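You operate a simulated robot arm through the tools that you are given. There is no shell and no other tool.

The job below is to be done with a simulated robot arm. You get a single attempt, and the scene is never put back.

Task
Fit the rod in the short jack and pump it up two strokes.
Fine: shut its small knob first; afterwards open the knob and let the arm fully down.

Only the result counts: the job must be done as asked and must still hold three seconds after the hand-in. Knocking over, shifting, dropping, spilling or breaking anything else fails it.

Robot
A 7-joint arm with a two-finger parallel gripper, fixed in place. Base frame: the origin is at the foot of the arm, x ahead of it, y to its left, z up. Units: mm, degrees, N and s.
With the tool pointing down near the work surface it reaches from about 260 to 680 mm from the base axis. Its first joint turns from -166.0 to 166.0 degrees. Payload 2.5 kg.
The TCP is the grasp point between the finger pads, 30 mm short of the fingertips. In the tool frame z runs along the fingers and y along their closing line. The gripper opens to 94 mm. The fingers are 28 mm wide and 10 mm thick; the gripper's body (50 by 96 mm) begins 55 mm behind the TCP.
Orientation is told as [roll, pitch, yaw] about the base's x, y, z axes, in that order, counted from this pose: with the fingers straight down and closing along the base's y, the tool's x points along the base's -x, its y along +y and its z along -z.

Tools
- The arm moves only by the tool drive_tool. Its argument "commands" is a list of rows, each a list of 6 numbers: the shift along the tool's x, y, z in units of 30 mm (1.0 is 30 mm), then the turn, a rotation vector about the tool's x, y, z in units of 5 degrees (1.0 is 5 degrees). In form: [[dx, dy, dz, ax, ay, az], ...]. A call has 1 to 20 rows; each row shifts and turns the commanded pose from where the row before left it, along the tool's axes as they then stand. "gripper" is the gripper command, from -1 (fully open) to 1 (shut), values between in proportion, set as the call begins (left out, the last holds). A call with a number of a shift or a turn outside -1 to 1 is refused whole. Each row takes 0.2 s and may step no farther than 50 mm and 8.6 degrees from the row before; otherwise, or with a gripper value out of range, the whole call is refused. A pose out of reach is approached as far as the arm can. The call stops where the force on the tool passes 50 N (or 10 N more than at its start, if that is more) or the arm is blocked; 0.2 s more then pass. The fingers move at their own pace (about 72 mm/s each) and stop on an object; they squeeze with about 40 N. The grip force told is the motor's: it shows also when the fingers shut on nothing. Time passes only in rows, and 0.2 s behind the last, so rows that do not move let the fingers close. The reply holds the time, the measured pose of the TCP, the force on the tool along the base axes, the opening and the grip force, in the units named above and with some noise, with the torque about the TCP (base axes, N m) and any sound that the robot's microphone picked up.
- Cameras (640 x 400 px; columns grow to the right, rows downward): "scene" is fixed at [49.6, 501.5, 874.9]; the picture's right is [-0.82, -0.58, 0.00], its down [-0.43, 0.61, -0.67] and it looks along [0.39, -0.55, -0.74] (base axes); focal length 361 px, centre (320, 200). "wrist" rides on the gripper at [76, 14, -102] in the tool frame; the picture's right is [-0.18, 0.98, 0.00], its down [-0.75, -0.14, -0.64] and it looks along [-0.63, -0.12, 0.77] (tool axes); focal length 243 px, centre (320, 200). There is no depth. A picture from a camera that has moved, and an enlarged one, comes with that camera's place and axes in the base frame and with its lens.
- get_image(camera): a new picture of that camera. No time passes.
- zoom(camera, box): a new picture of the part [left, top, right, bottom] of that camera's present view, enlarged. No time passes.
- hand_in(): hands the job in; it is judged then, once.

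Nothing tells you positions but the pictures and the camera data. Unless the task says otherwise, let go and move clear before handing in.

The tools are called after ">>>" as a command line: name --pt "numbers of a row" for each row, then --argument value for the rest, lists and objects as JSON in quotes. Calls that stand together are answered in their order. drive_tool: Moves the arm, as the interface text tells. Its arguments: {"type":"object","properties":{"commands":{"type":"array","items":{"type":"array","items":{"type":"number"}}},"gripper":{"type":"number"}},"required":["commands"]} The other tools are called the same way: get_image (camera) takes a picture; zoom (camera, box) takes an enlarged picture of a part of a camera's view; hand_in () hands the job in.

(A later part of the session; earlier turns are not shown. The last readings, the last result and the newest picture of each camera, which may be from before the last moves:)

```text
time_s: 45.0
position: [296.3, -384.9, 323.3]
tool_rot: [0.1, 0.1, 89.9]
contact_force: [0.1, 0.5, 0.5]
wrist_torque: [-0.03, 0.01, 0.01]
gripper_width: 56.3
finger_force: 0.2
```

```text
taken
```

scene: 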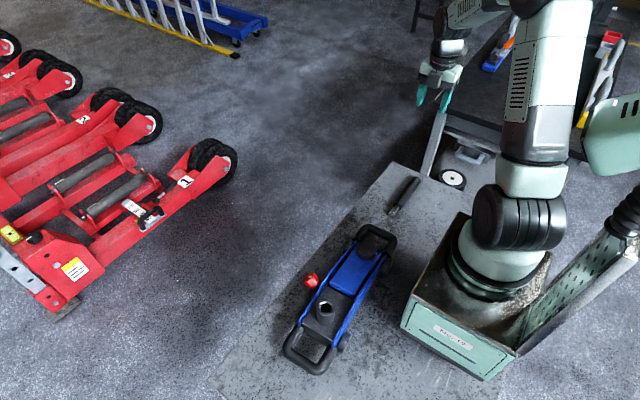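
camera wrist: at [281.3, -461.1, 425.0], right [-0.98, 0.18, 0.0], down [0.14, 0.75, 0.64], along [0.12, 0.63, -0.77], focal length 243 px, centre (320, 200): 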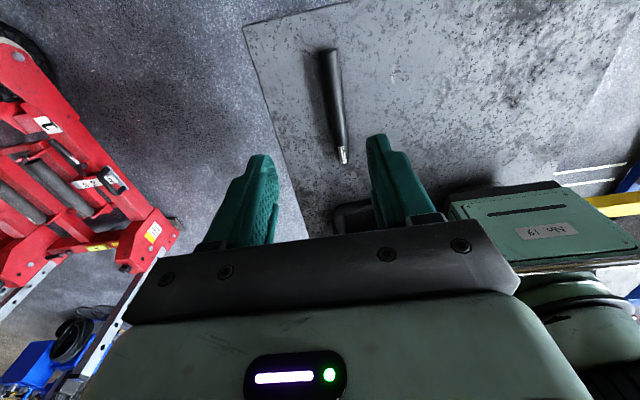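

The rod is in view below. I'll zoom in to measure its ends and thickness.

>>> zoom --camera "wrist" --box '[260, 30, 420, 180]'

>>> zoom --camera "wrist" --box '[315, 130, 365, 170]'

```text
2.67 times, centred on (340, 105) of wrist
camera zoom: at [281.3, -461.1, 425.0], right [-0.98, 0.18, 0.0], down [0.14, 0.75, 0.64], along [0.12, 0.63, -0.77], focal length 647 px, centre (267, 453)
```

zoom: 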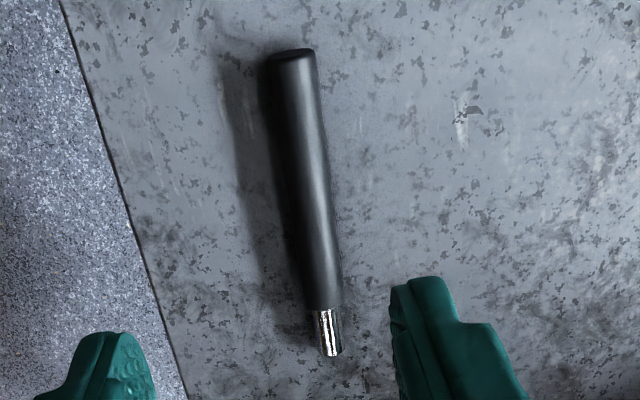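

```text
10.00 times, centred on (340, 150) of wrist
camera zoom: at [281.3, -461.1, 425.0], right [-0.98, 0.18, 0.0], down [0.14, 0.75, 0.64], along [0.12, 0.63, -0.77], focal length 2426 px, centre (120, 700)
```

zoom: 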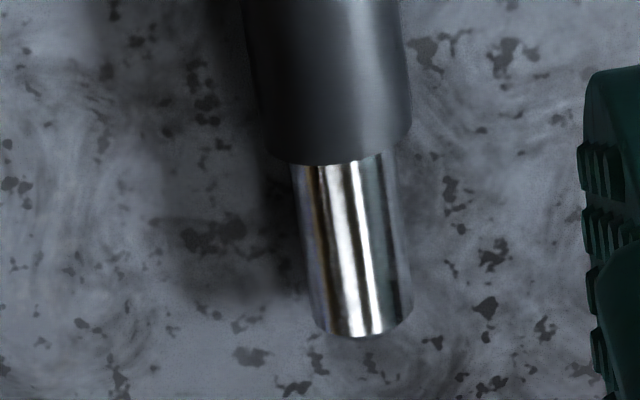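

The rod lies straight along y at x≈279.5, from its tip at y≈-207 to its end at y≈-400. The sleeve is about 29 mm thick and the bare metal end about 40 mm long. I'll hover over its middle with a 15° lean, so the tool can later hold the rod upright.

>>> drive_tool --pt "-0.296 0.07 0.888 0 0 0" --pt "-0.296 0.07 0.888 0 0 0" --pt "-0.296 0.07 0.888 0 0 0" --pt "-0.296 0.07 0.888 0 0 0" --pt "-0.296 0.07 0.888 0 0 0" --pt "-0.296 0.07 0.888 0 0 0" --pt "-0.296 0.07 0.888 0 0 0" --pt "-0.296 0.07 0.888 0 0 0" --pt "0 0 0 0 -1 0" --pt "0 0 0 0 -1 0" --pt "0 0 0 0 -1 0" --gripper -0.2

>>> get_image --camera "wrist"

>>> zoom --camera "scene" --box '[340, 110, 480, 230]'

```text
time_s: 47.4
position: [279.4, -312.7, 109.6]
tool_rot: [0.0, -15.0, 90.0]
contact_force: [0.6, 0.5, -0.8]
wrist_torque: [0.01, 0.0, 0.04]
gripper_width: 56.6
finger_force: 0.1
```

```text
taken
camera wrist: at [265.0, -413.2, 188.2], right [-0.98, 0.18, 0.05], down [0.14, 0.56, 0.82], along [0.12, 0.81, -0.58], focal length 243 px, centre (320, 200)
```

wrist: 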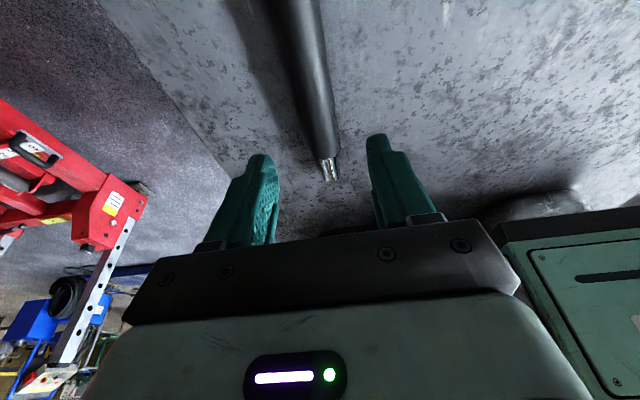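

```text
3.33 times, centred on (410, 170) of scene
camera zoom: at [49.6, 501.5, 874.9], right [-0.82, -0.58, 0.0], down [-0.43, 0.61, -0.67], along [0.39, -0.55, -0.74], focal length 1203 px, centre (20, 300)
```

zoom: 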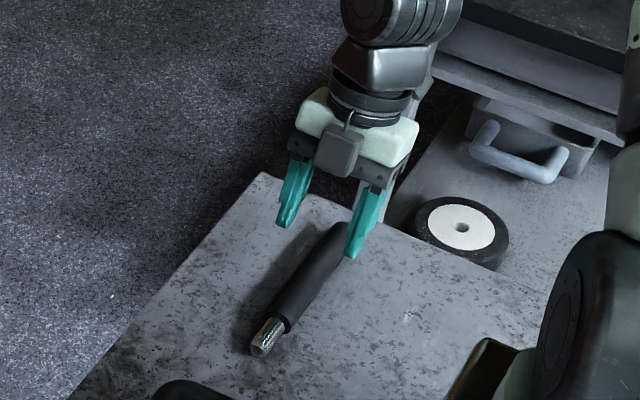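

The rod is centred between the fingers' track. I'll lower straight down onto it.

>>> drive_tool --pt "0.124 0 0.461 0 0 0" --pt "0.124 0 0.461 0 0 0" --pt "0.124 0 0.461 0 0 0" --pt "0.124 0 0.461 0 0 0" --pt "0.124 0 0.461 0 0 0"

>>> get_image --camera "wrist"

>>> zoom --camera "scene" --box '[360, 150, 440, 220]'

```text
time_s: 48.6
position: [279.2, -312.8, 35.8]
tool_rot: [0.1, -14.9, 90.0]
contact_force: [0.1, 0.3, 0.5]
wrist_torque: [0.01, 0.01, 0.0]
gripper_width: 56.2
finger_force: 0.0
```

```text
taken
camera wrist: at [264.8, -413.5, 116.9], right [-0.98, 0.18, 0.05], down [0.14, 0.56, 0.82], along [0.12, 0.81, -0.58], focal length 243 px, centre (320, 200)
```

wrist: 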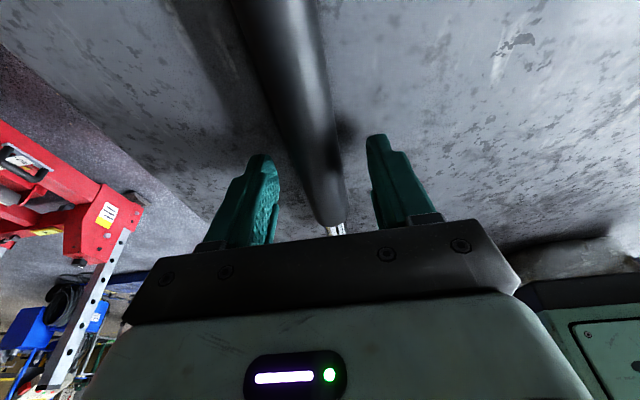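

```text
5.71 times, centred on (400, 185) of scene
camera zoom: at [49.6, 501.5, 874.9], right [-0.82, -0.58, 0.0], down [-0.43, 0.61, -0.67], along [0.39, -0.55, -0.74], focal length 2062 px, centre (-137, 286)
```

zoom: 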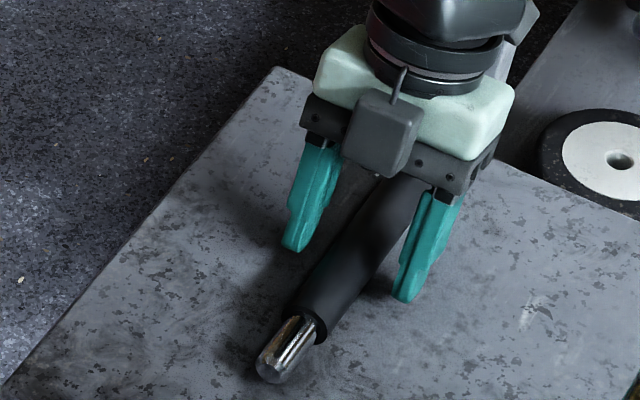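

No contact yet, and the fingertips sit well below the rod's axis. I'll close the gripper.

>>> drive_tool --pt "0 0 0 0 0 0" --pt "0 0 0 0 0 0" --pt "0 0 0 0 0 0" --pt "0 0 0 0 0 0" --pt "0 0 0 0 0 0" --gripper 1

>>> get_image --camera "wrist"

```text
time_s: 49.8
position: [279.0, -312.7, 37.4]
tool_rot: [-0.1, -15.0, 89.9]
contact_force: [0.4, 0.1, 0.2]
wrist_torque: [0.01, 0.02, -0.02]
gripper_width: 26.3
finger_force: 40.0
```

```text
taken
camera wrist: at [264.7, -413.5, 117.0], right [-0.98, 0.18, 0.05], down [0.14, 0.56, 0.82], along [0.12, 0.81, -0.58], focal length 243 px, centre (320, 200)
```

wrist: 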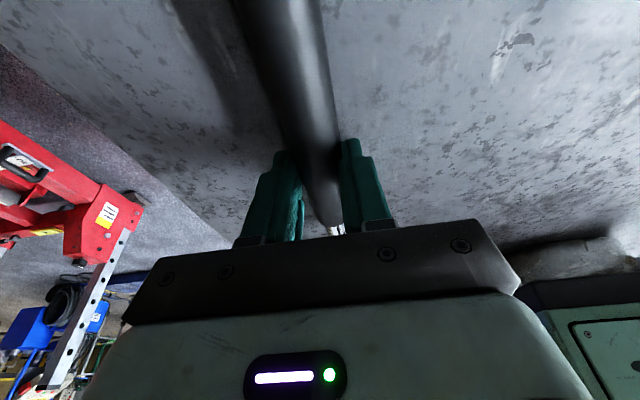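

I have a grip on the 26 mm sleeve, but close to the fingertips. I'll reopen, go 3 mm lower for a firmer hold, and close again.

>>> drive_tool --pt "0 0 0 0 0 0" --pt "0 0 0 0 0 0" --pt "0.013 0 0.048 0 0 0" --pt "0.013 0 0.048 0 0 0" --pt "0 0 0 0 0 0" --gripper 0.2

>>> drive_tool --pt "0 0 0 0 0 0" --pt "0 0 0 0 0 0" --pt "0 0 0 0 0 0" --pt "0 0 0 0 0 0" --gripper 1

```text
time_s: 51.0
position: [279.2, -312.3, 34.8]
tool_rot: [0.0, -15.0, 89.9]
contact_force: [-0.1, 0.6, 0.2]
wrist_torque: [-0.01, 0.03, -0.03]
gripper_width: 37.6
finger_force: 0.0
```

```text
time_s: 52.0
position: [279.8, -313.3, 35.3]
tool_rot: [0.1, -15.0, 90.0]
contact_force: [0.0, -0.6, 0.3]
wrist_torque: [0.0, 0.02, 0.08]
gripper_width: 26.7
finger_force: 40.0
```

The hold is firmer now. I'll lift gently and check that the rod comes up level.

>>> drive_tool --pt "-0.043 0 -0.161 0 0 0" --pt "-0.087 0 -0.322 0 0 0" --pt "-0.173 0 -0.644 0 0 0" --pt "-0.173 0 -0.644 0 0 0" --pt "-0.173 0 -0.644 0 0 0"

>>> get_image --camera "wrist"

>>> zoom --camera "scene" --box '[340, 110, 480, 230]'

```text
time_s: 53.2
position: [279.9, -312.5, 110.2]
tool_rot: [0.0, -15.1, 89.9]
contact_force: [-0.8, 0.4, -2.4]
wrist_torque: [0.03, -0.02, -0.01]
gripper_width: 26.5
finger_force: 40.0
```

```text
taken
camera wrist: at [265.3, -413.1, 189.5], right [-0.98, 0.18, 0.05], down [0.14, 0.56, 0.82], along [0.12, 0.81, -0.58], focal length 243 px, centre (320, 200)
```

wrist: 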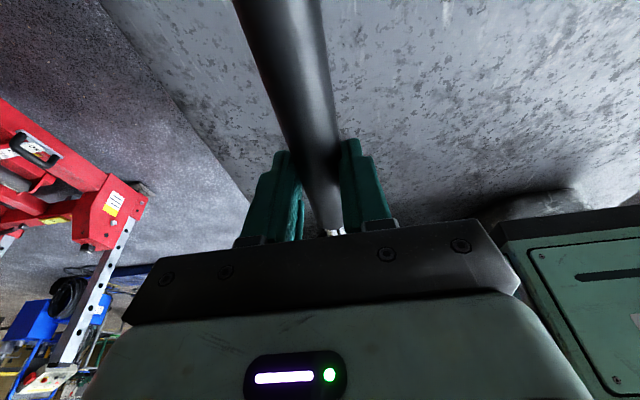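

```text
3.33 times, centred on (410, 170) of scene
camera zoom: at [49.6, 501.5, 874.9], right [-0.82, -0.58, 0.0], down [-0.43, 0.61, -0.67], along [0.39, -0.55, -0.74], focal length 1203 px, centre (20, 300)
```

zoom: 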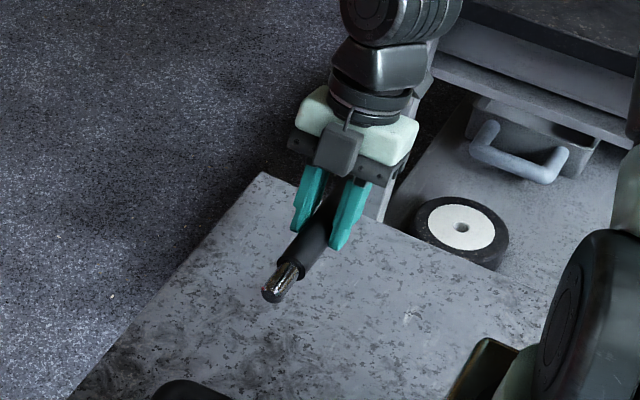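

The rod hangs level and weighs about 0.3 kg. I'll raise it and carry it, still level, around toward the jack's side.

>>> drive_tool --pt "-0.259 0 -0.966 0 0 0" --pt "-0.259 0 -0.966 0 0 0" --pt "-0.259 0 -0.966 0 0 0" --pt "-0.259 0 -0.966 0 0 0" --pt "-0.259 0 -0.966 0 0 0" --pt "-0.259 0 -0.966 0 0 0" --pt "-0.259 0 -0.966 0 0 0" --pt "-0.259 0 -0.966 0 0 0" --pt "-0.85 -0.5 0.228 0 0 0" --pt "-0.85 -0.5 0.228 0 0 0" --pt "-0.85 -0.5 0.228 0 0 0" --pt "-0.85 -0.5 0.228 0 0 0" --pt "-0.85 -0.5 0.228 0 0 0" --pt "-0.85 -0.5 0.228 0 0 0" --pt "-0.85 -0.5 0.228 0 0 0" --pt "-0.85 -0.5 0.228 0 0 0"

>>> drive_tool --pt "-0.966 0 0.259 0 0 0" --pt "-0.966 0 0.259 0 0 0" --pt "-0.966 0 0.259 0 0 0" --pt "-0.966 0 0.259 0 0 0" --pt "-0.966 0 0.259 0 0 0" --pt "-0.966 0 0.259 0 0 0" --pt "-0.966 0 0.259 0 0 0" --pt "-0.966 0 0.259 0 0 0" --pt "-0.966 0 0.259 0 0 0" --pt "-0.966 0 0.259 0 0 0" --pt "-0.966 0 0.259 0 0 0"

>>> get_image --camera "scene"

```text
time_s: 56.6
position: [399.4, -100.5, 350.2]
tool_rot: [0.0, -15.1, 89.9]
contact_force: [0.0, -0.4, -2.5]
wrist_torque: [0.01, 0.01, 0.0]
gripper_width: 26.4
finger_force: 39.9
```

```text
time_s: 59.0
position: [400.4, 228.8, 349.4]
tool_rot: [-0.1, -15.0, 89.8]
contact_force: [0.8, 0.1, -3.2]
wrist_torque: [-0.01, -0.03, 0.0]
gripper_width: 26.5
finger_force: 39.6
```

```text
taken
```

scene: 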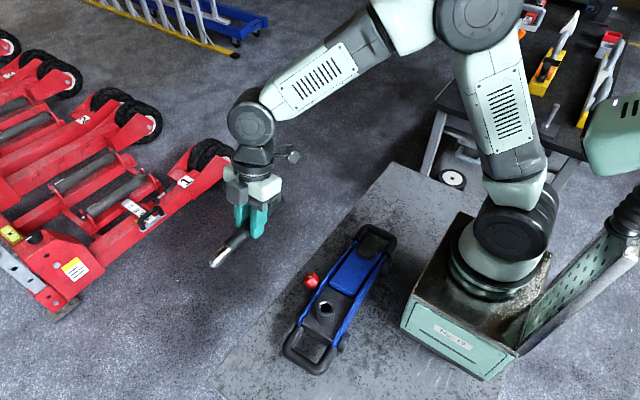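

Now over the +x side of the jack and clear of everything. I'll rotate about tool y by 90° to bring the rod's tip down, in two parts.

>>> drive_tool --pt "0 0 0 0 1 0" --pt "0 0 0 0 1 0" --pt "0 0 0 0 1 0" --pt "0 0 0 0 1 0" --pt "0 0 0 0 1 0" --pt "0 0 0 0 1 0" --pt "0 0 0 0 1 0" --pt "0 0 0 0 1 0" --pt "0 0 0 0 1 0"

>>> drive_tool --pt "0 0 0 0 1 0" --pt "0 0 0 0 1 0" --pt "0 0 0 0 1 0" --pt "0 0 0 0 1 0" --pt "0 0 0 0 1 0" --pt "0 0 0 0 1 0" --pt "0 0 0 0 1 0" --pt "0 0 0 0 1 0" --pt "0 0 0 0 1 0"

>>> get_image --camera "scene"

>>> get_image --camera "wrist"

```text
time_s: 61.0
position: [399.5, 230.4, 349.8]
tool_rot: [-0.1, 30.1, 89.8]
contact_force: [0.7, -0.3, -2.2]
wrist_torque: [0.04, 0.0, -0.01]
gripper_width: 26.7
finger_force: 40.1
```

```text
time_s: 63.0
position: [399.4, 228.5, 350.6]
tool_rot: [-0.1, 75.1, 89.9]
contact_force: [0.5, 0.7, -3.4]
wrist_torque: [0.08, 0.01, 0.0]
gripper_width: 26.2
finger_force: 40.0
```

```text
taken
```

scene: 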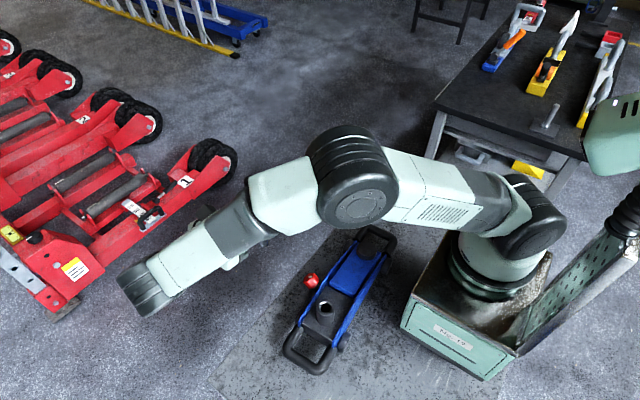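

```text
taken
camera wrist: at [385.3, 307.9, 450.1], right [-0.98, 0.05, -0.18], down [0.14, 0.81, -0.56], along [0.12, -0.58, -0.81], focal length 243 px, centre (320, 200)
```

wrist: 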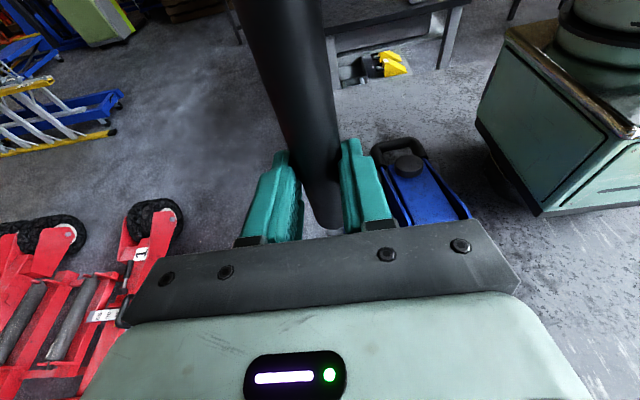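

The rod is upright with its tip about 100 mm below the grip, and the pose was fully reached. Before inserting I want a close look at the socket from this orientation, so I'll shift to where the wrist camera sees it beside the hand.

>>> drive_tool --pt "-0.86 0.25 -0.6325 0 0 0" --pt "-0.86 0.25 -0.6325 0 0 0" --pt "-0.86 0.25 -0.6325 0 0 0" --pt "-0.86 0.25 -0.6325 0 0 0"

>>> get_image --camera "wrist"

>>> get_image --camera "scene"

```text
time_s: 64.0
position: [373.5, 312.5, 281.6]
tool_rot: [0.2, 74.9, 90.4]
contact_force: [-0.3, 0.2, -3.3]
wrist_torque: [0.03, -0.03, 0.02]
gripper_width: 26.3
finger_force: 39.8
out of reach, approached as far as the arm can: row 4
```

```text
taken
camera wrist: at [359.3, 391.3, 382.1], right [-0.98, 0.05, -0.18], down [0.14, 0.82, -0.56], along [0.12, -0.58, -0.81], focal length 243 px, centre (320, 200)
```

wrist: 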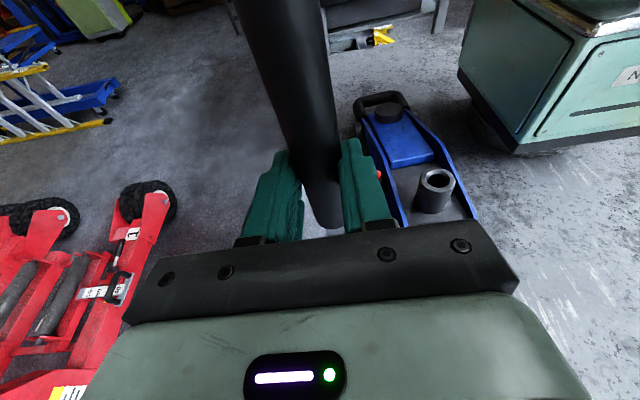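

```text
taken
```

scene: 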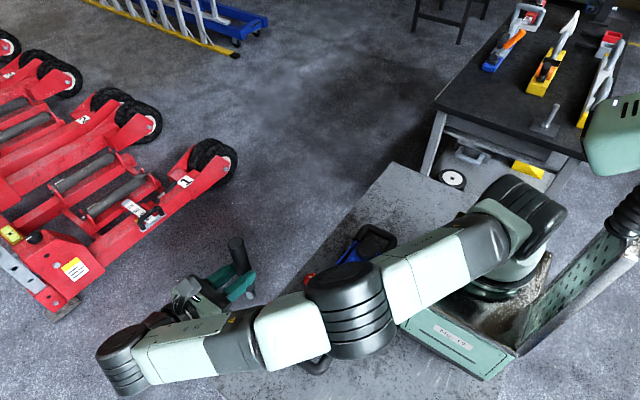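

I hit the edge of reach but still have a good view of the socket. I'll zoom in on it.

>>> zoom --camera "wrist" --box '[400, 150, 480, 220]'

>>> zoom --camera "scene" --box '[160, 220, 280, 330]'

```text
5.71 times, centred on (440, 185) of wrist
camera zoom: at [359.3, 391.3, 382.1], right [-0.98, 0.05, -0.18], down [0.14, 0.82, -0.56], along [0.12, -0.58, -0.81], focal length 1386 px, centre (-366, 286)
```

zoom: 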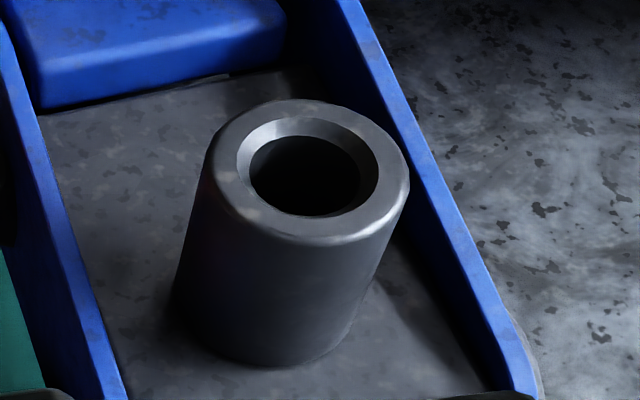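

```text
3.64 times, centred on (220, 275) of scene
camera zoom: at [49.6, 501.5, 874.9], right [-0.82, -0.58, 0.0], down [-0.43, 0.61, -0.67], along [0.39, -0.55, -0.74], focal length 1312 px, centre (684, -73)
```

zoom: 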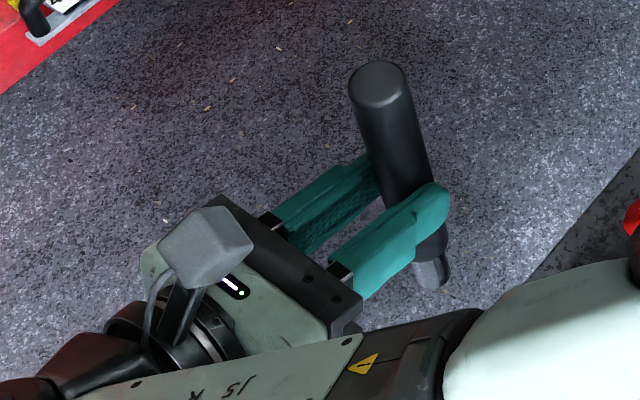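

The socket's mouth measures about (245.5, 202, 123), with a bore of about 24 mm and a wide chamfer. The rod hangs vertical to within 1°. I'll back off from the reach limit and confirm the pose before moving over the socket.

>>> drive_tool --pt "0.93 0 0.27 0 0 0" --pt "0.93 0 0.27 0 0 0"

```text
time_s: 64.6
position: [373.5, 282.1, 332.9]
tool_rot: [0.1, 74.9, 90.1]
contact_force: [-0.3, -0.3, -3.5]
wrist_torque: [0.08, -0.01, 0.0]
gripper_width: 26.5
finger_force: 39.5
```

Tracking is good again. I'll carry the rod over the socket at height; its tip stays about 100 mm above the mouth.

>>> drive_tool --pt "0.083 0.853 0.389 0 0 0" --pt "0.083 0.853 0.389 0 0 0" --pt "0.083 0.853 0.389 0 0 0" --pt "0.083 0.853 0.389 0 0 0" --pt "0.083 0.853 0.389 0 0 0"

>>> get_image --camera "scene"

>>> get_image --camera "wrist"

```text
time_s: 65.8
position: [244.9, 223.1, 329.1]
tool_rot: [-0.2, 75.0, 89.7]
contact_force: [-1.0, -0.8, -2.2]
wrist_torque: [0.06, -0.01, 0.0]
gripper_width: 26.1
finger_force: 40.1
```

```text
taken
```

scene: 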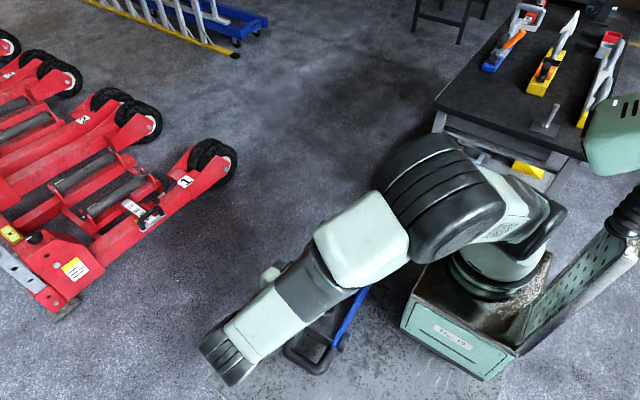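

```text
taken
camera wrist: at [231.3, 301.9, 429.7], right [-0.98, 0.05, -0.18], down [0.14, 0.82, -0.56], along [0.12, -0.58, -0.81], focal length 243 px, centre (320, 200)
```

wrist: 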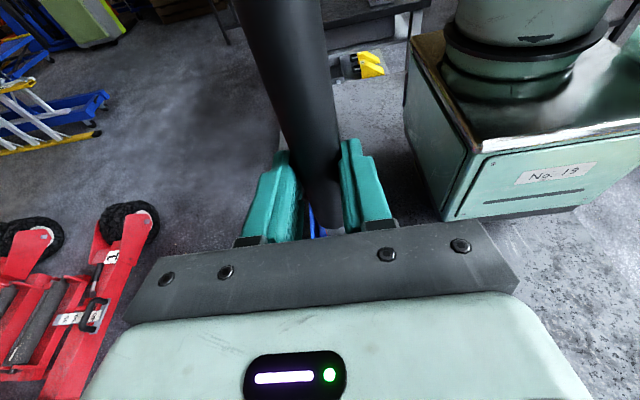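

The forearm hides the spot from the scene camera, so I'll rely on the measured positions and force feedback. I'll lower to just above the socket's mouth first.

>>> drive_tool --pt "-0.966 0 0.259 0 0 0" --pt "-0.966 0 0.259 0 0 0" --pt "-0.8 0 0.2145 0 0 0"

>>> get_image --camera "scene"

>>> get_image --camera "wrist"

```text
time_s: 66.6
position: [245.5, 223.2, 245.7]
tool_rot: [-0.3, 75.0, 89.7]
contact_force: [-0.3, 0.3, -2.7]
wrist_torque: [0.06, -0.02, 0.03]
gripper_width: 26.4
finger_force: 39.6
```

```text
taken
```

scene: 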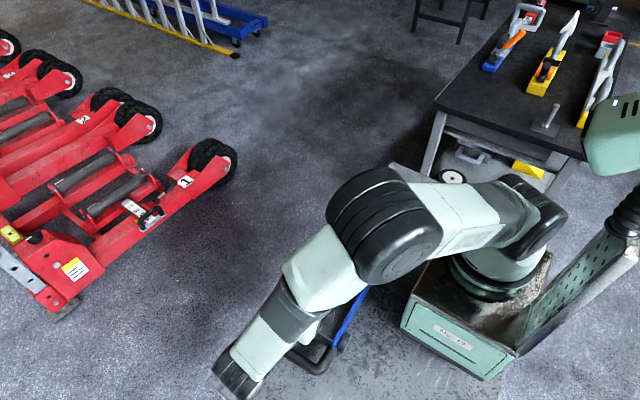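

```text
taken
camera wrist: at [231.9, 301.6, 344.6], right [-0.98, 0.05, -0.18], down [0.14, 0.82, -0.56], along [0.12, -0.58, -0.81], focal length 243 px, centre (320, 200)
```

wrist: 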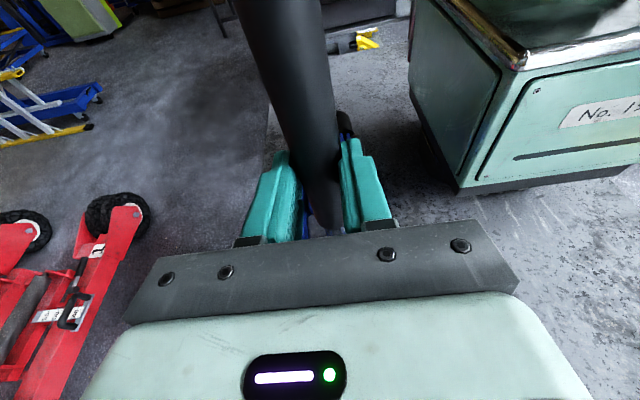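

>>> zoom --camera "wrist" --box '[280, 170, 360, 245]'

>>> zoom --camera "scene" --box '[270, 280, 390, 380]'

```text
5.33 times, centred on (320, 208) of wrist
camera zoom: at [231.9, 301.6, 344.6], right [-0.98, 0.05, -0.18], down [0.14, 0.82, -0.56], along [0.12, -0.58, -0.81], focal length 1294 px, centre (320, 160)
```

zoom: 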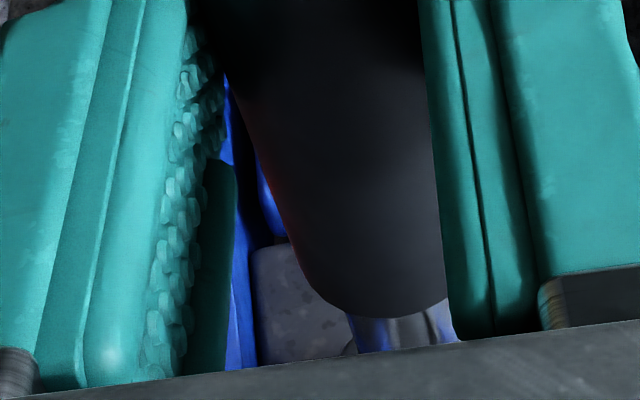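

```text
4.00 times, centred on (330, 330) of scene
camera zoom: at [49.6, 501.5, 874.9], right [-0.82, -0.58, 0.0], down [-0.43, 0.61, -0.67], along [0.39, -0.55, -0.74], focal length 1443 px, centre (280, -320)
```

zoom: 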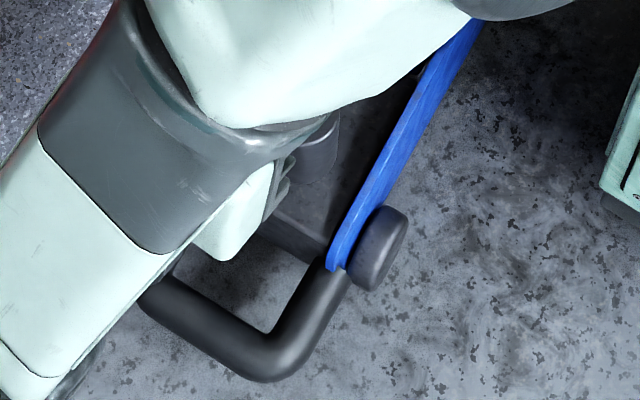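

The rod's tip is just above the socket. I'll lower in 5 mm steps and watch the force.

>>> drive_tool --pt "-0.161 0 0.043 0 0 0" --pt "-0.161 0 0.043 0 0 0" --pt "-0.161 0 0.043 0 0 0" --pt "-0.161 0 0.043 0 0 0"

>>> drive_tool --pt "-0.161 0 0.043 0 0 0" --pt "-0.161 0 0.043 0 0 0"

```text
time_s: 67.6
position: [246.5, 223.3, 225.5]
tool_rot: [0.0, 75.0, 89.9]
contact_force: [0.6, 0.2, -2.3]
wrist_torque: [0.04, -0.02, -0.02]
gripper_width: 26.7
finger_force: 39.6
```

```text
time_s: 68.2
position: [244.7, 222.4, 215.1]
tool_rot: [-0.1, 75.0, 89.7]
contact_force: [-0.2, 0.1, -2.4]
wrist_torque: [0.07, 0.04, -0.03]
gripper_width: 26.4
finger_force: 39.7
```

There's no resistance at about 14 mm below the rim, so the tip is in the bore. I'll continue down until it seats.

>>> drive_tool --pt "-0.161 0 0.043 0 0 0" --pt "-0.161 0 0.043 0 0 0"

>>> drive_tool --pt "-0.161 0 0.043 0 0 0" --pt "-0.161 0 0.043 0 0 0"

>>> zoom --camera "wrist" --box '[280, 170, 360, 245]'

```text
time_s: 68.8
position: [246.2, 223.3, 205.9]
tool_rot: [0.0, 75.0, 89.9]
contact_force: [-0.2, -0.5, -3.3]
wrist_torque: [0.03, -0.01, 0.01]
gripper_width: 26.5
finger_force: 40.7
```

```text
time_s: 69.4
position: [247.3, 222.3, 195.0]
tool_rot: [0.1, 75.0, 90.1]
contact_force: [0.4, 0.3, -2.3]
wrist_torque: [0.08, 0.01, -0.01]
gripper_width: 26.3
finger_force: 39.9
```

```text
5.33 times, centred on (320, 208) of wrist
camera zoom: at [232.6, 302.1, 295.1], right [-0.98, 0.05, -0.18], down [0.14, 0.81, -0.56], along [0.12, -0.58, -0.81], focal length 1294 px, centre (320, 160)
```

zoom: 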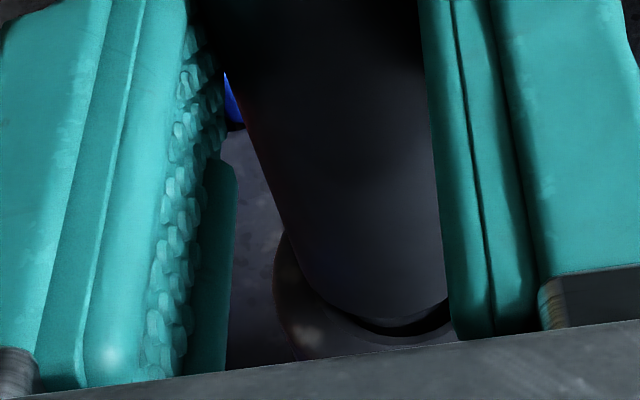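

The view between the fingers shows the sleeve just above the socket's rim, with the metal end inside. I'll continue in small steps.

>>> drive_tool --pt "-0.1 0 0.027 0 0 0"

>>> drive_tool --pt "-0.1 0 0.027 0 0 0"

>>> drive_tool --pt "-0.1 0 0.027 0 0 0"

```text
time_s: 69.8
position: [246.2, 222.3, 191.9]
tool_rot: [-0.1, 74.9, 89.8]
contact_force: [0.9, -0.1, -3.4]
wrist_torque: [0.07, 0.0, 0.03]
gripper_width: 26.3
finger_force: 40.5
```

```text
time_s: 70.2
position: [246.6, 222.3, 189.9]
tool_rot: [-0.2, 75.0, 89.9]
contact_force: [1.2, -0.3, -3.5]
wrist_torque: [0.06, 0.0, -0.01]
gripper_width: 26.4
finger_force: 39.9
```

```text
time_s: 70.6
position: [245.6, 222.9, 185.6]
tool_rot: [0.0, 75.0, 90.0]
contact_force: [-1.6, -0.2, 0.0]
wrist_torque: [-0.04, 0.02, -0.01]
gripper_width: 26.3
finger_force: 40.3
```

The vertical load is starting to lift off, so it's seating now. One more small step.

>>> drive_tool --pt "-0.066 0 0.018 0 0 0"

>>> zoom --camera "wrist" --box '[280, 170, 360, 245]'

```text
time_s: 71.0
position: [246.8, 221.4, 185.1]
tool_rot: [0.2, 75.2, 90.0]
contact_force: [-8.1, 0.0, 18.0]
wrist_torque: [-0.4, 0.21, -0.11]
gripper_width: 26.4
finger_force: 40.0
```

```text
5.33 times, centred on (320, 208) of wrist
camera zoom: at [231.9, 302.0, 284.8], right [-0.98, 0.05, -0.18], down [0.14, 0.81, -0.56], along [0.12, -0.58, -0.81], focal length 1294 px, centre (320, 160)
```

zoom: 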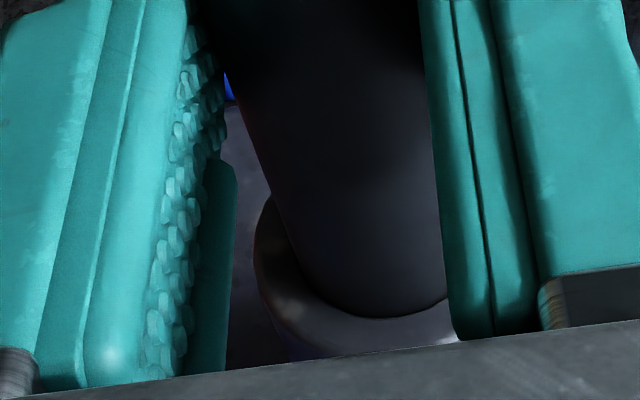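

The rod is seated: there's 18 N of upward reaction and the sleeve is resting on the socket's rim. I'll release and back off toward +y and up.

>>> drive_tool --pt "0 0 0 0 0 0" --pt "0 0 0 0 0 0" --pt "0 0 0 0 0 0" --pt "0 0 -0.3 0 0 0" --pt "0 0 -0.6 0 0 0" --pt "0 0 -1 0 0 0" --pt "0 0 -1 0 0 0" --gripper -0.3

>>> get_image --camera "wrist"

>>> get_image --camera "scene"

```text
time_s: 72.6
position: [246.2, 305.8, 206.8]
tool_rot: [0.0, 74.9, 90.0]
contact_force: [0.0, -0.5, 0.2]
wrist_torque: [-0.03, 0.02, -0.02]
gripper_width: 61.3
finger_force: 0.2
```

```text
taken
camera wrist: at [232.2, 385.1, 306.2], right [-0.98, 0.05, -0.18], down [0.14, 0.81, -0.56], along [0.12, -0.58, -0.81], focal length 243 px, centre (320, 200)
```

wrist: 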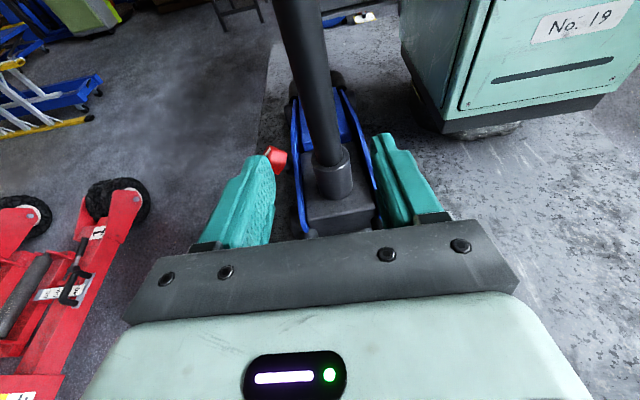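

```text
taken
```

scene: 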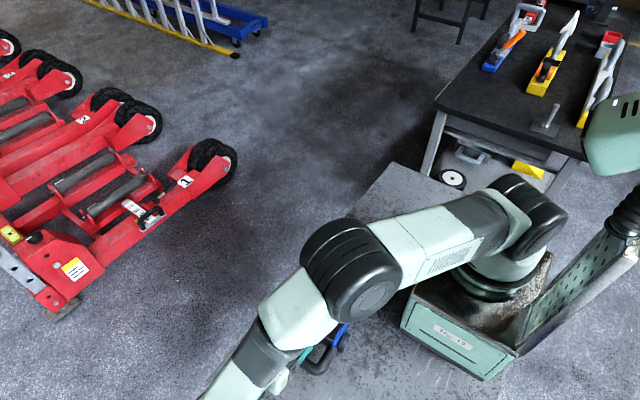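

The rod now stands in the socket. I'll raise the tool, return it to vertical and take a fresh look.

>>> drive_tool --pt "0.966 0 -0.259 0 0 0" --pt "0.966 0 -0.259 0 0 0" --pt "0.966 0 -0.259 0 0 0" --pt "0.966 0 -0.259 0 0 0" --pt "0.966 0 -0.259 0 0 0" --pt "0 0 0 0 -1 0" --pt "0 0 0 0 -1 0" --pt "0 0 0 0 -1 0" --pt "0 0 0 0 -1 0" --pt "0 0 0 0 -1 0" --pt "0 0 0 0 -1 0" --pt "0 0 0 0 -1 0" --pt "0 0 0 0 -1 0" --pt "0 0 0 0 -1 0" --pt "0 0 0 0 -1 0" --pt "0 0 0 0 -1 0" --pt "0 0 0 0 -1 0" --pt "0 0 0 0 -1 0" --pt "0 0 0 0 -1 0" --pt "0 0 0 0 -1 0"

>>> get_image --camera "wrist"

>>> get_image --camera "scene"

```text
time_s: 76.8
position: [246.5, 306.9, 356.4]
tool_rot: [0.1, -0.1, 89.9]
contact_force: [0.4, -1.0, -0.5]
wrist_torque: [0.01, -0.02, -0.03]
gripper_width: 61.0
finger_force: 0.0
```

```text
taken
camera wrist: at [231.9, 230.4, 458.8], right [-0.98, 0.18, 0.0], down [0.14, 0.75, 0.64], along [0.12, 0.63, -0.77], focal length 243 px, centre (320, 200)
```

wrist: 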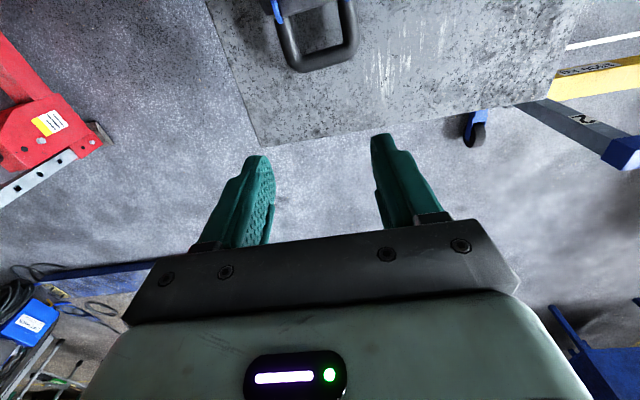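

```text
taken
```

scene: 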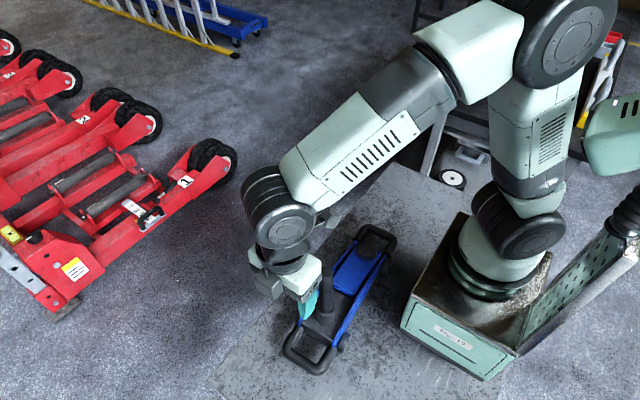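

>>> zoom --camera "scene" --box '[270, 230, 400, 380]'

```text
2.67 times, centred on (335, 305) of scene
camera zoom: at [49.6, 501.5, 874.9], right [-0.82, -0.58, 0.0], down [-0.43, 0.61, -0.67], along [0.39, -0.55, -0.74], focal length 962 px, centre (280, -80)
```

zoom: 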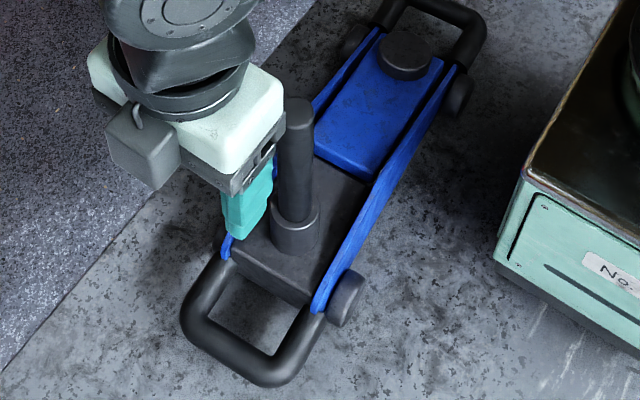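

>>> zoom --camera "scene" --box '[300, 255, 360, 325]'

```text
5.71 times, centred on (330, 290) of scene
camera zoom: at [49.6, 501.5, 874.9], right [-0.82, -0.58, 0.0], down [-0.43, 0.61, -0.67], along [0.39, -0.55, -0.74], focal length 2062 px, centre (263, -314)
```

zoom: 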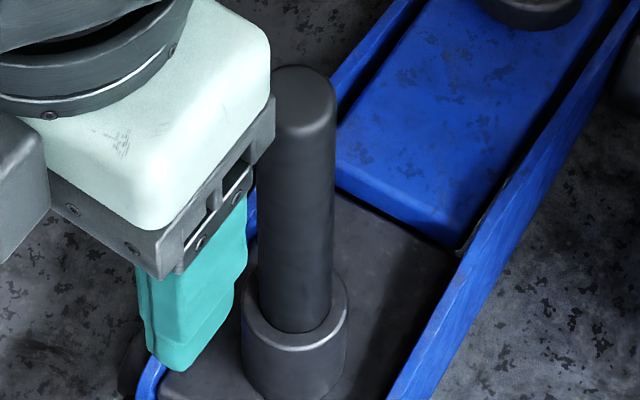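

The rod is upright at about (245.5, 200.5), with its top near z=279. I'll turn the tool 4° to match the jack's heading, so the fingers close along the pump's hinge axis. Then I'll come down over the rod's top.

>>> drive_tool --pt "0.883 0.01 0 0 0 -0.42" --pt "0.883 0.01 0 0 0 -0.42" --pt "0.883 0.05 0 0 0 0" --pt "0.883 0.05 0 0 0 0" --pt "0 0 0 0 0 0" --gripper -0.3

>>> get_image --camera "wrist"

>>> zoom --camera "scene" --box '[270, 200, 400, 350]'

```text
time_s: 78.0
position: [247.7, 199.5, 355.6]
tool_rot: [0.0, -0.1, 94.2]
contact_force: [-0.8, 0.6, -0.3]
wrist_torque: [0.03, -0.01, 0.01]
gripper_width: 61.1
finger_force: 0.0
```

```text
taken
camera wrist: at [238.8, 123.1, 458.7], right [-0.99, 0.11, 0.0], down [0.09, 0.76, 0.64], along [0.07, 0.64, -0.77], focal length 243 px, centre (320, 200)
```

wrist: 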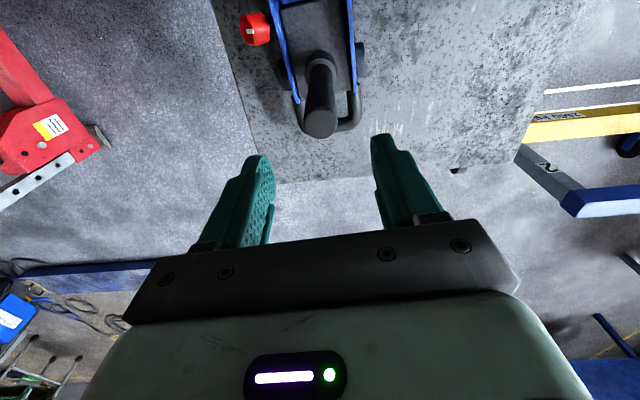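

```text
2.67 times, centred on (335, 275) of scene
camera zoom: at [49.6, 501.5, 874.9], right [-0.82, -0.58, 0.0], down [-0.43, 0.61, -0.67], along [0.39, -0.55, -0.74], focal length 962 px, centre (280, 0)
```

zoom: 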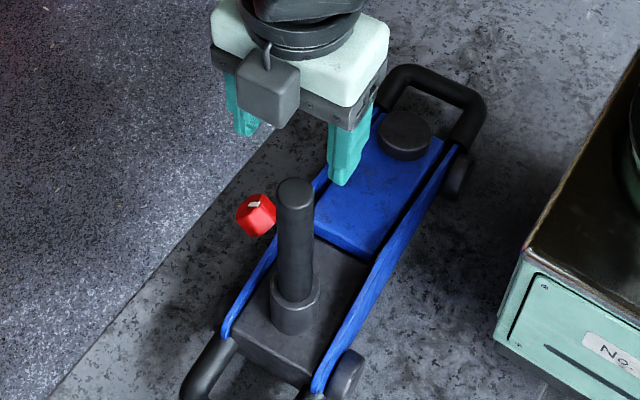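

The rod's top is dead centre between the fingers. I'll lower over it by 100 mm.

>>> drive_tool --pt "0 0 0.667 0 0 0" --pt "0 0 0.667 0 0 0" --pt "0 0 0.667 0 0 0" --pt "0 0 0.667 0 0 0" --pt "0 0 0.667 0 0 0"

>>> get_image --camera "wrist"

>>> zoom --camera "scene" --box '[270, 230, 400, 380]'

```text
time_s: 79.2
position: [246.7, 201.4, 256.0]
tool_rot: [-0.1, -0.1, 94.2]
contact_force: [0.0, 0.3, -0.6]
wrist_torque: [-0.02, 0.01, 0.0]
gripper_width: 61.2
finger_force: 0.1
```

```text
taken
camera wrist: at [238.5, 123.3, 358.5], right [-0.99, 0.11, 0.0], down [0.09, 0.76, 0.64], along [0.07, 0.64, -0.77], focal length 243 px, centre (320, 200)
```

wrist: 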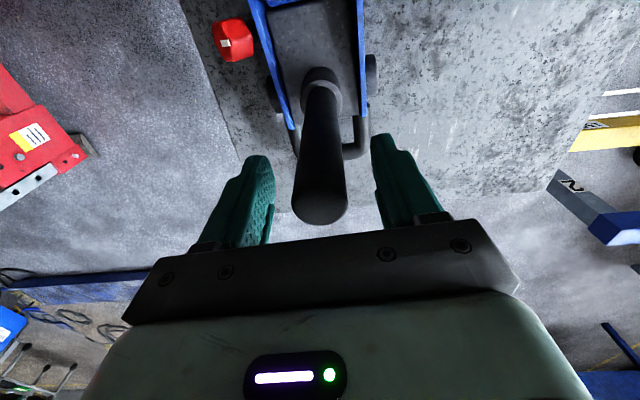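

```text
2.67 times, centred on (335, 305) of scene
camera zoom: at [49.6, 501.5, 874.9], right [-0.82, -0.58, 0.0], down [-0.43, 0.61, -0.67], along [0.39, -0.55, -0.74], focal length 962 px, centre (280, -80)
```

zoom: 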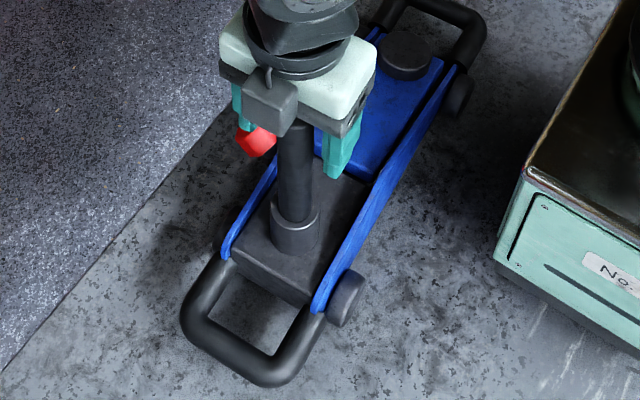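

The rod's top is between the fingers. I'll close on it, then begin a small tilt toward +y (away from the saddle) to feel the pump.

>>> drive_tool --pt "0 0 0 0 0 0" --pt "0 0 0 0 0 0" --pt "0 0 0 0 0 0" --pt "0 0 0 0 0 0" --gripper 1

>>> drive_tool --pt "-0.276 0 0.006 0 0.5 0"

>>> drive_tool --pt "-0.276 0 0.006 0 0.5 0"

```text
time_s: 80.2
position: [246.1, 201.7, 256.4]
tool_rot: [0.2, -0.1, 94.3]
contact_force: [-6.0, -0.6, 0.4]
wrist_torque: [-0.06, 0.79, 0.04]
gripper_width: 26.8
finger_force: 40.5
```

```text
time_s: 80.6
position: [246.1, 207.2, 256.9]
tool_rot: [0.1, 2.6, 94.1]
contact_force: [-6.0, -9.1, 11.5]
wrist_torque: [-1.05, 0.7, -0.04]
gripper_width: 27.4
finger_force: 39.9
```

```text
time_s: 81.0
position: [244.8, 218.4, 253.8]
tool_rot: [0.0, 5.1, 94.1]
contact_force: [-7.6, -8.9, 5.3]
wrist_torque: [-1.04, 1.01, -0.09]
gripper_width: 27.0
finger_force: 40.1
```

>>> get_image --camera "wrist"

>>> zoom --camera "scene" --box '[270, 230, 400, 380]'

```text
taken
camera wrist: at [236.7, 149.1, 364.5], right [-0.99, 0.11, -0.01], down [0.08, 0.82, 0.57], along [0.08, 0.57, -0.82], focal length 243 px, centre (320, 200)
```

wrist: 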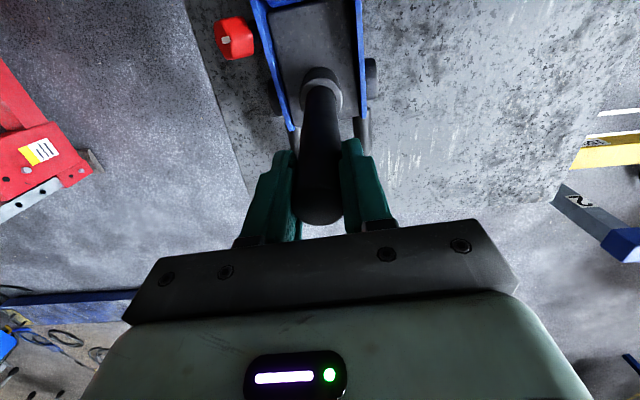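

```text
2.67 times, centred on (335, 305) of scene
camera zoom: at [49.6, 501.5, 874.9], right [-0.82, -0.58, 0.0], down [-0.43, 0.61, -0.67], along [0.39, -0.55, -0.74], focal length 962 px, centre (280, -80)
```

zoom: 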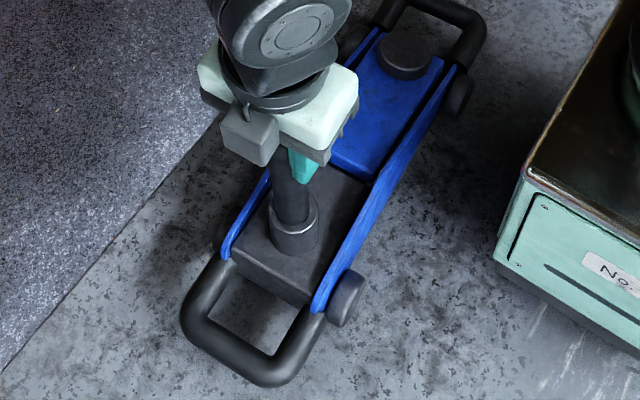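

The socket follows with only about 9 N of resistance and the jack stays put. I'll continue the downstroke in small steps.

>>> drive_tool --pt "-0.276 0 0.006 0 0.5 0" --pt "-0.276 0 0.006 0 0.5 0"

>>> drive_tool --pt "-0.276 0 0.006 0 0.5 0" --pt "-0.276 0 0.006 0 0.5 0"

>>> drive_tool --pt "-0.276 0 0.006 0 0.5 0" --pt "-0.276 0 0.006 0 0.5 0"

>>> zoom --camera "scene" --box '[270, 230, 400, 380]'

>>> get_image --camera "wrist"

```text
time_s: 81.6
position: [245.4, 234.9, 253.6]
tool_rot: [0.0, 10.0, 94.0]
contact_force: [-8.0, -8.7, 5.7]
wrist_torque: [-1.04, 1.06, -0.13]
gripper_width: 26.9
finger_force: 40.2
```

```text
time_s: 82.2
position: [243.6, 249.7, 249.9]
tool_rot: [0.0, 15.1, 94.2]
contact_force: [-9.7, -7.8, 13.8]
wrist_torque: [-0.98, 1.14, -0.31]
gripper_width: 26.9
finger_force: 39.9
```

```text
time_s: 82.8
position: [243.1, 266.4, 245.1]
tool_rot: [0.0, 20.0, 94.2]
contact_force: [-6.7, -6.8, 13.3]
wrist_torque: [-1.02, 0.96, -0.37]
gripper_width: 27.0
finger_force: 39.9
```

```text
2.67 times, centred on (335, 305) of scene
camera zoom: at [49.6, 501.5, 874.9], right [-0.82, -0.58, 0.0], down [-0.43, 0.61, -0.67], along [0.39, -0.55, -0.74], focal length 962 px, centre (280, -80)
```

zoom: 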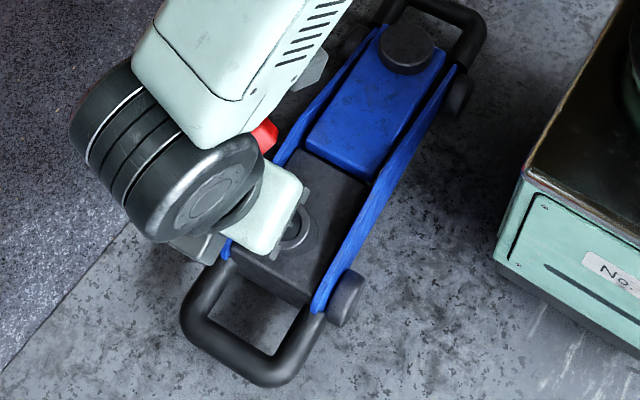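

```text
taken
camera wrist: at [231.0, 228.3, 367.1], right [-0.99, 0.1, -0.06], down [0.07, 0.94, 0.35], along [0.09, 0.34, -0.94], focal length 243 px, centre (320, 200)
```

wrist: 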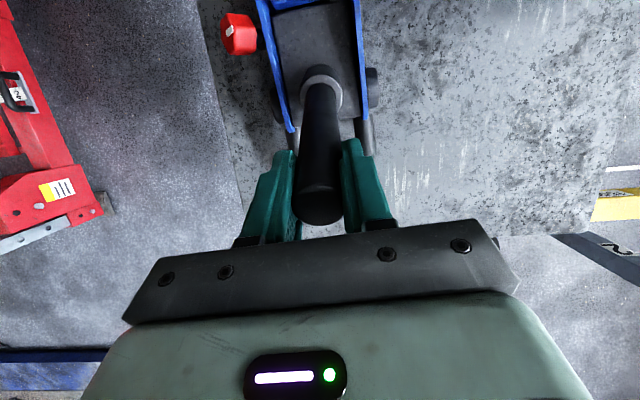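

The saddle has started to rise, so this is the right direction. I'll continue the downstroke until the stop.

>>> drive_tool --pt "-0.276 0 0.006 0 0.5 0" --pt "-0.276 0 0.006 0 0.5 0"

>>> drive_tool --pt "-0.276 0 0.006 0 0.5 0" --pt "-0.276 0 0.006 0 0.5 0"

>>> zoom --camera "scene" --box '[270, 230, 400, 380]'

>>> get_image --camera "wrist"

```text
time_s: 83.4
position: [241.2, 280.9, 238.8]
tool_rot: [0.1, 25.0, 94.1]
contact_force: [-8.6, -8.3, 8.1]
wrist_torque: [-0.78, 1.19, -0.53]
gripper_width: 26.7
finger_force: 40.2
```

```text
time_s: 84.0
position: [240.7, 295.8, 231.5]
tool_rot: [0.0, 30.0, 94.3]
contact_force: [-10.0, -3.5, 9.2]
wrist_torque: [-0.22, 1.07, -0.63]
gripper_width: 26.7
finger_force: 40.2
```

```text
2.67 times, centred on (335, 305) of scene
camera zoom: at [49.6, 501.5, 874.9], right [-0.82, -0.58, 0.0], down [-0.43, 0.61, -0.67], along [0.39, -0.55, -0.74], focal length 962 px, centre (280, -80)
```

zoom: 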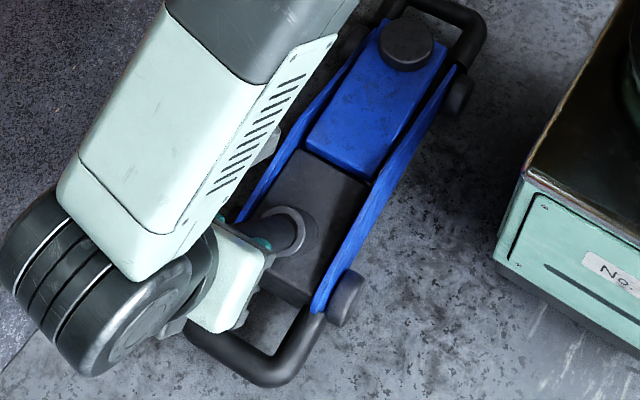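

```text
taken
camera wrist: at [227.7, 280.2, 357.9], right [-0.99, 0.09, -0.09], down [0.07, 0.98, 0.18], along [0.11, 0.17, -0.98], focal length 243 px, centre (320, 200)
```

wrist: 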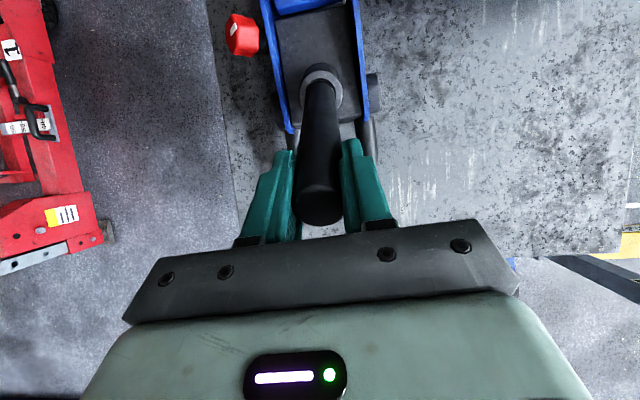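

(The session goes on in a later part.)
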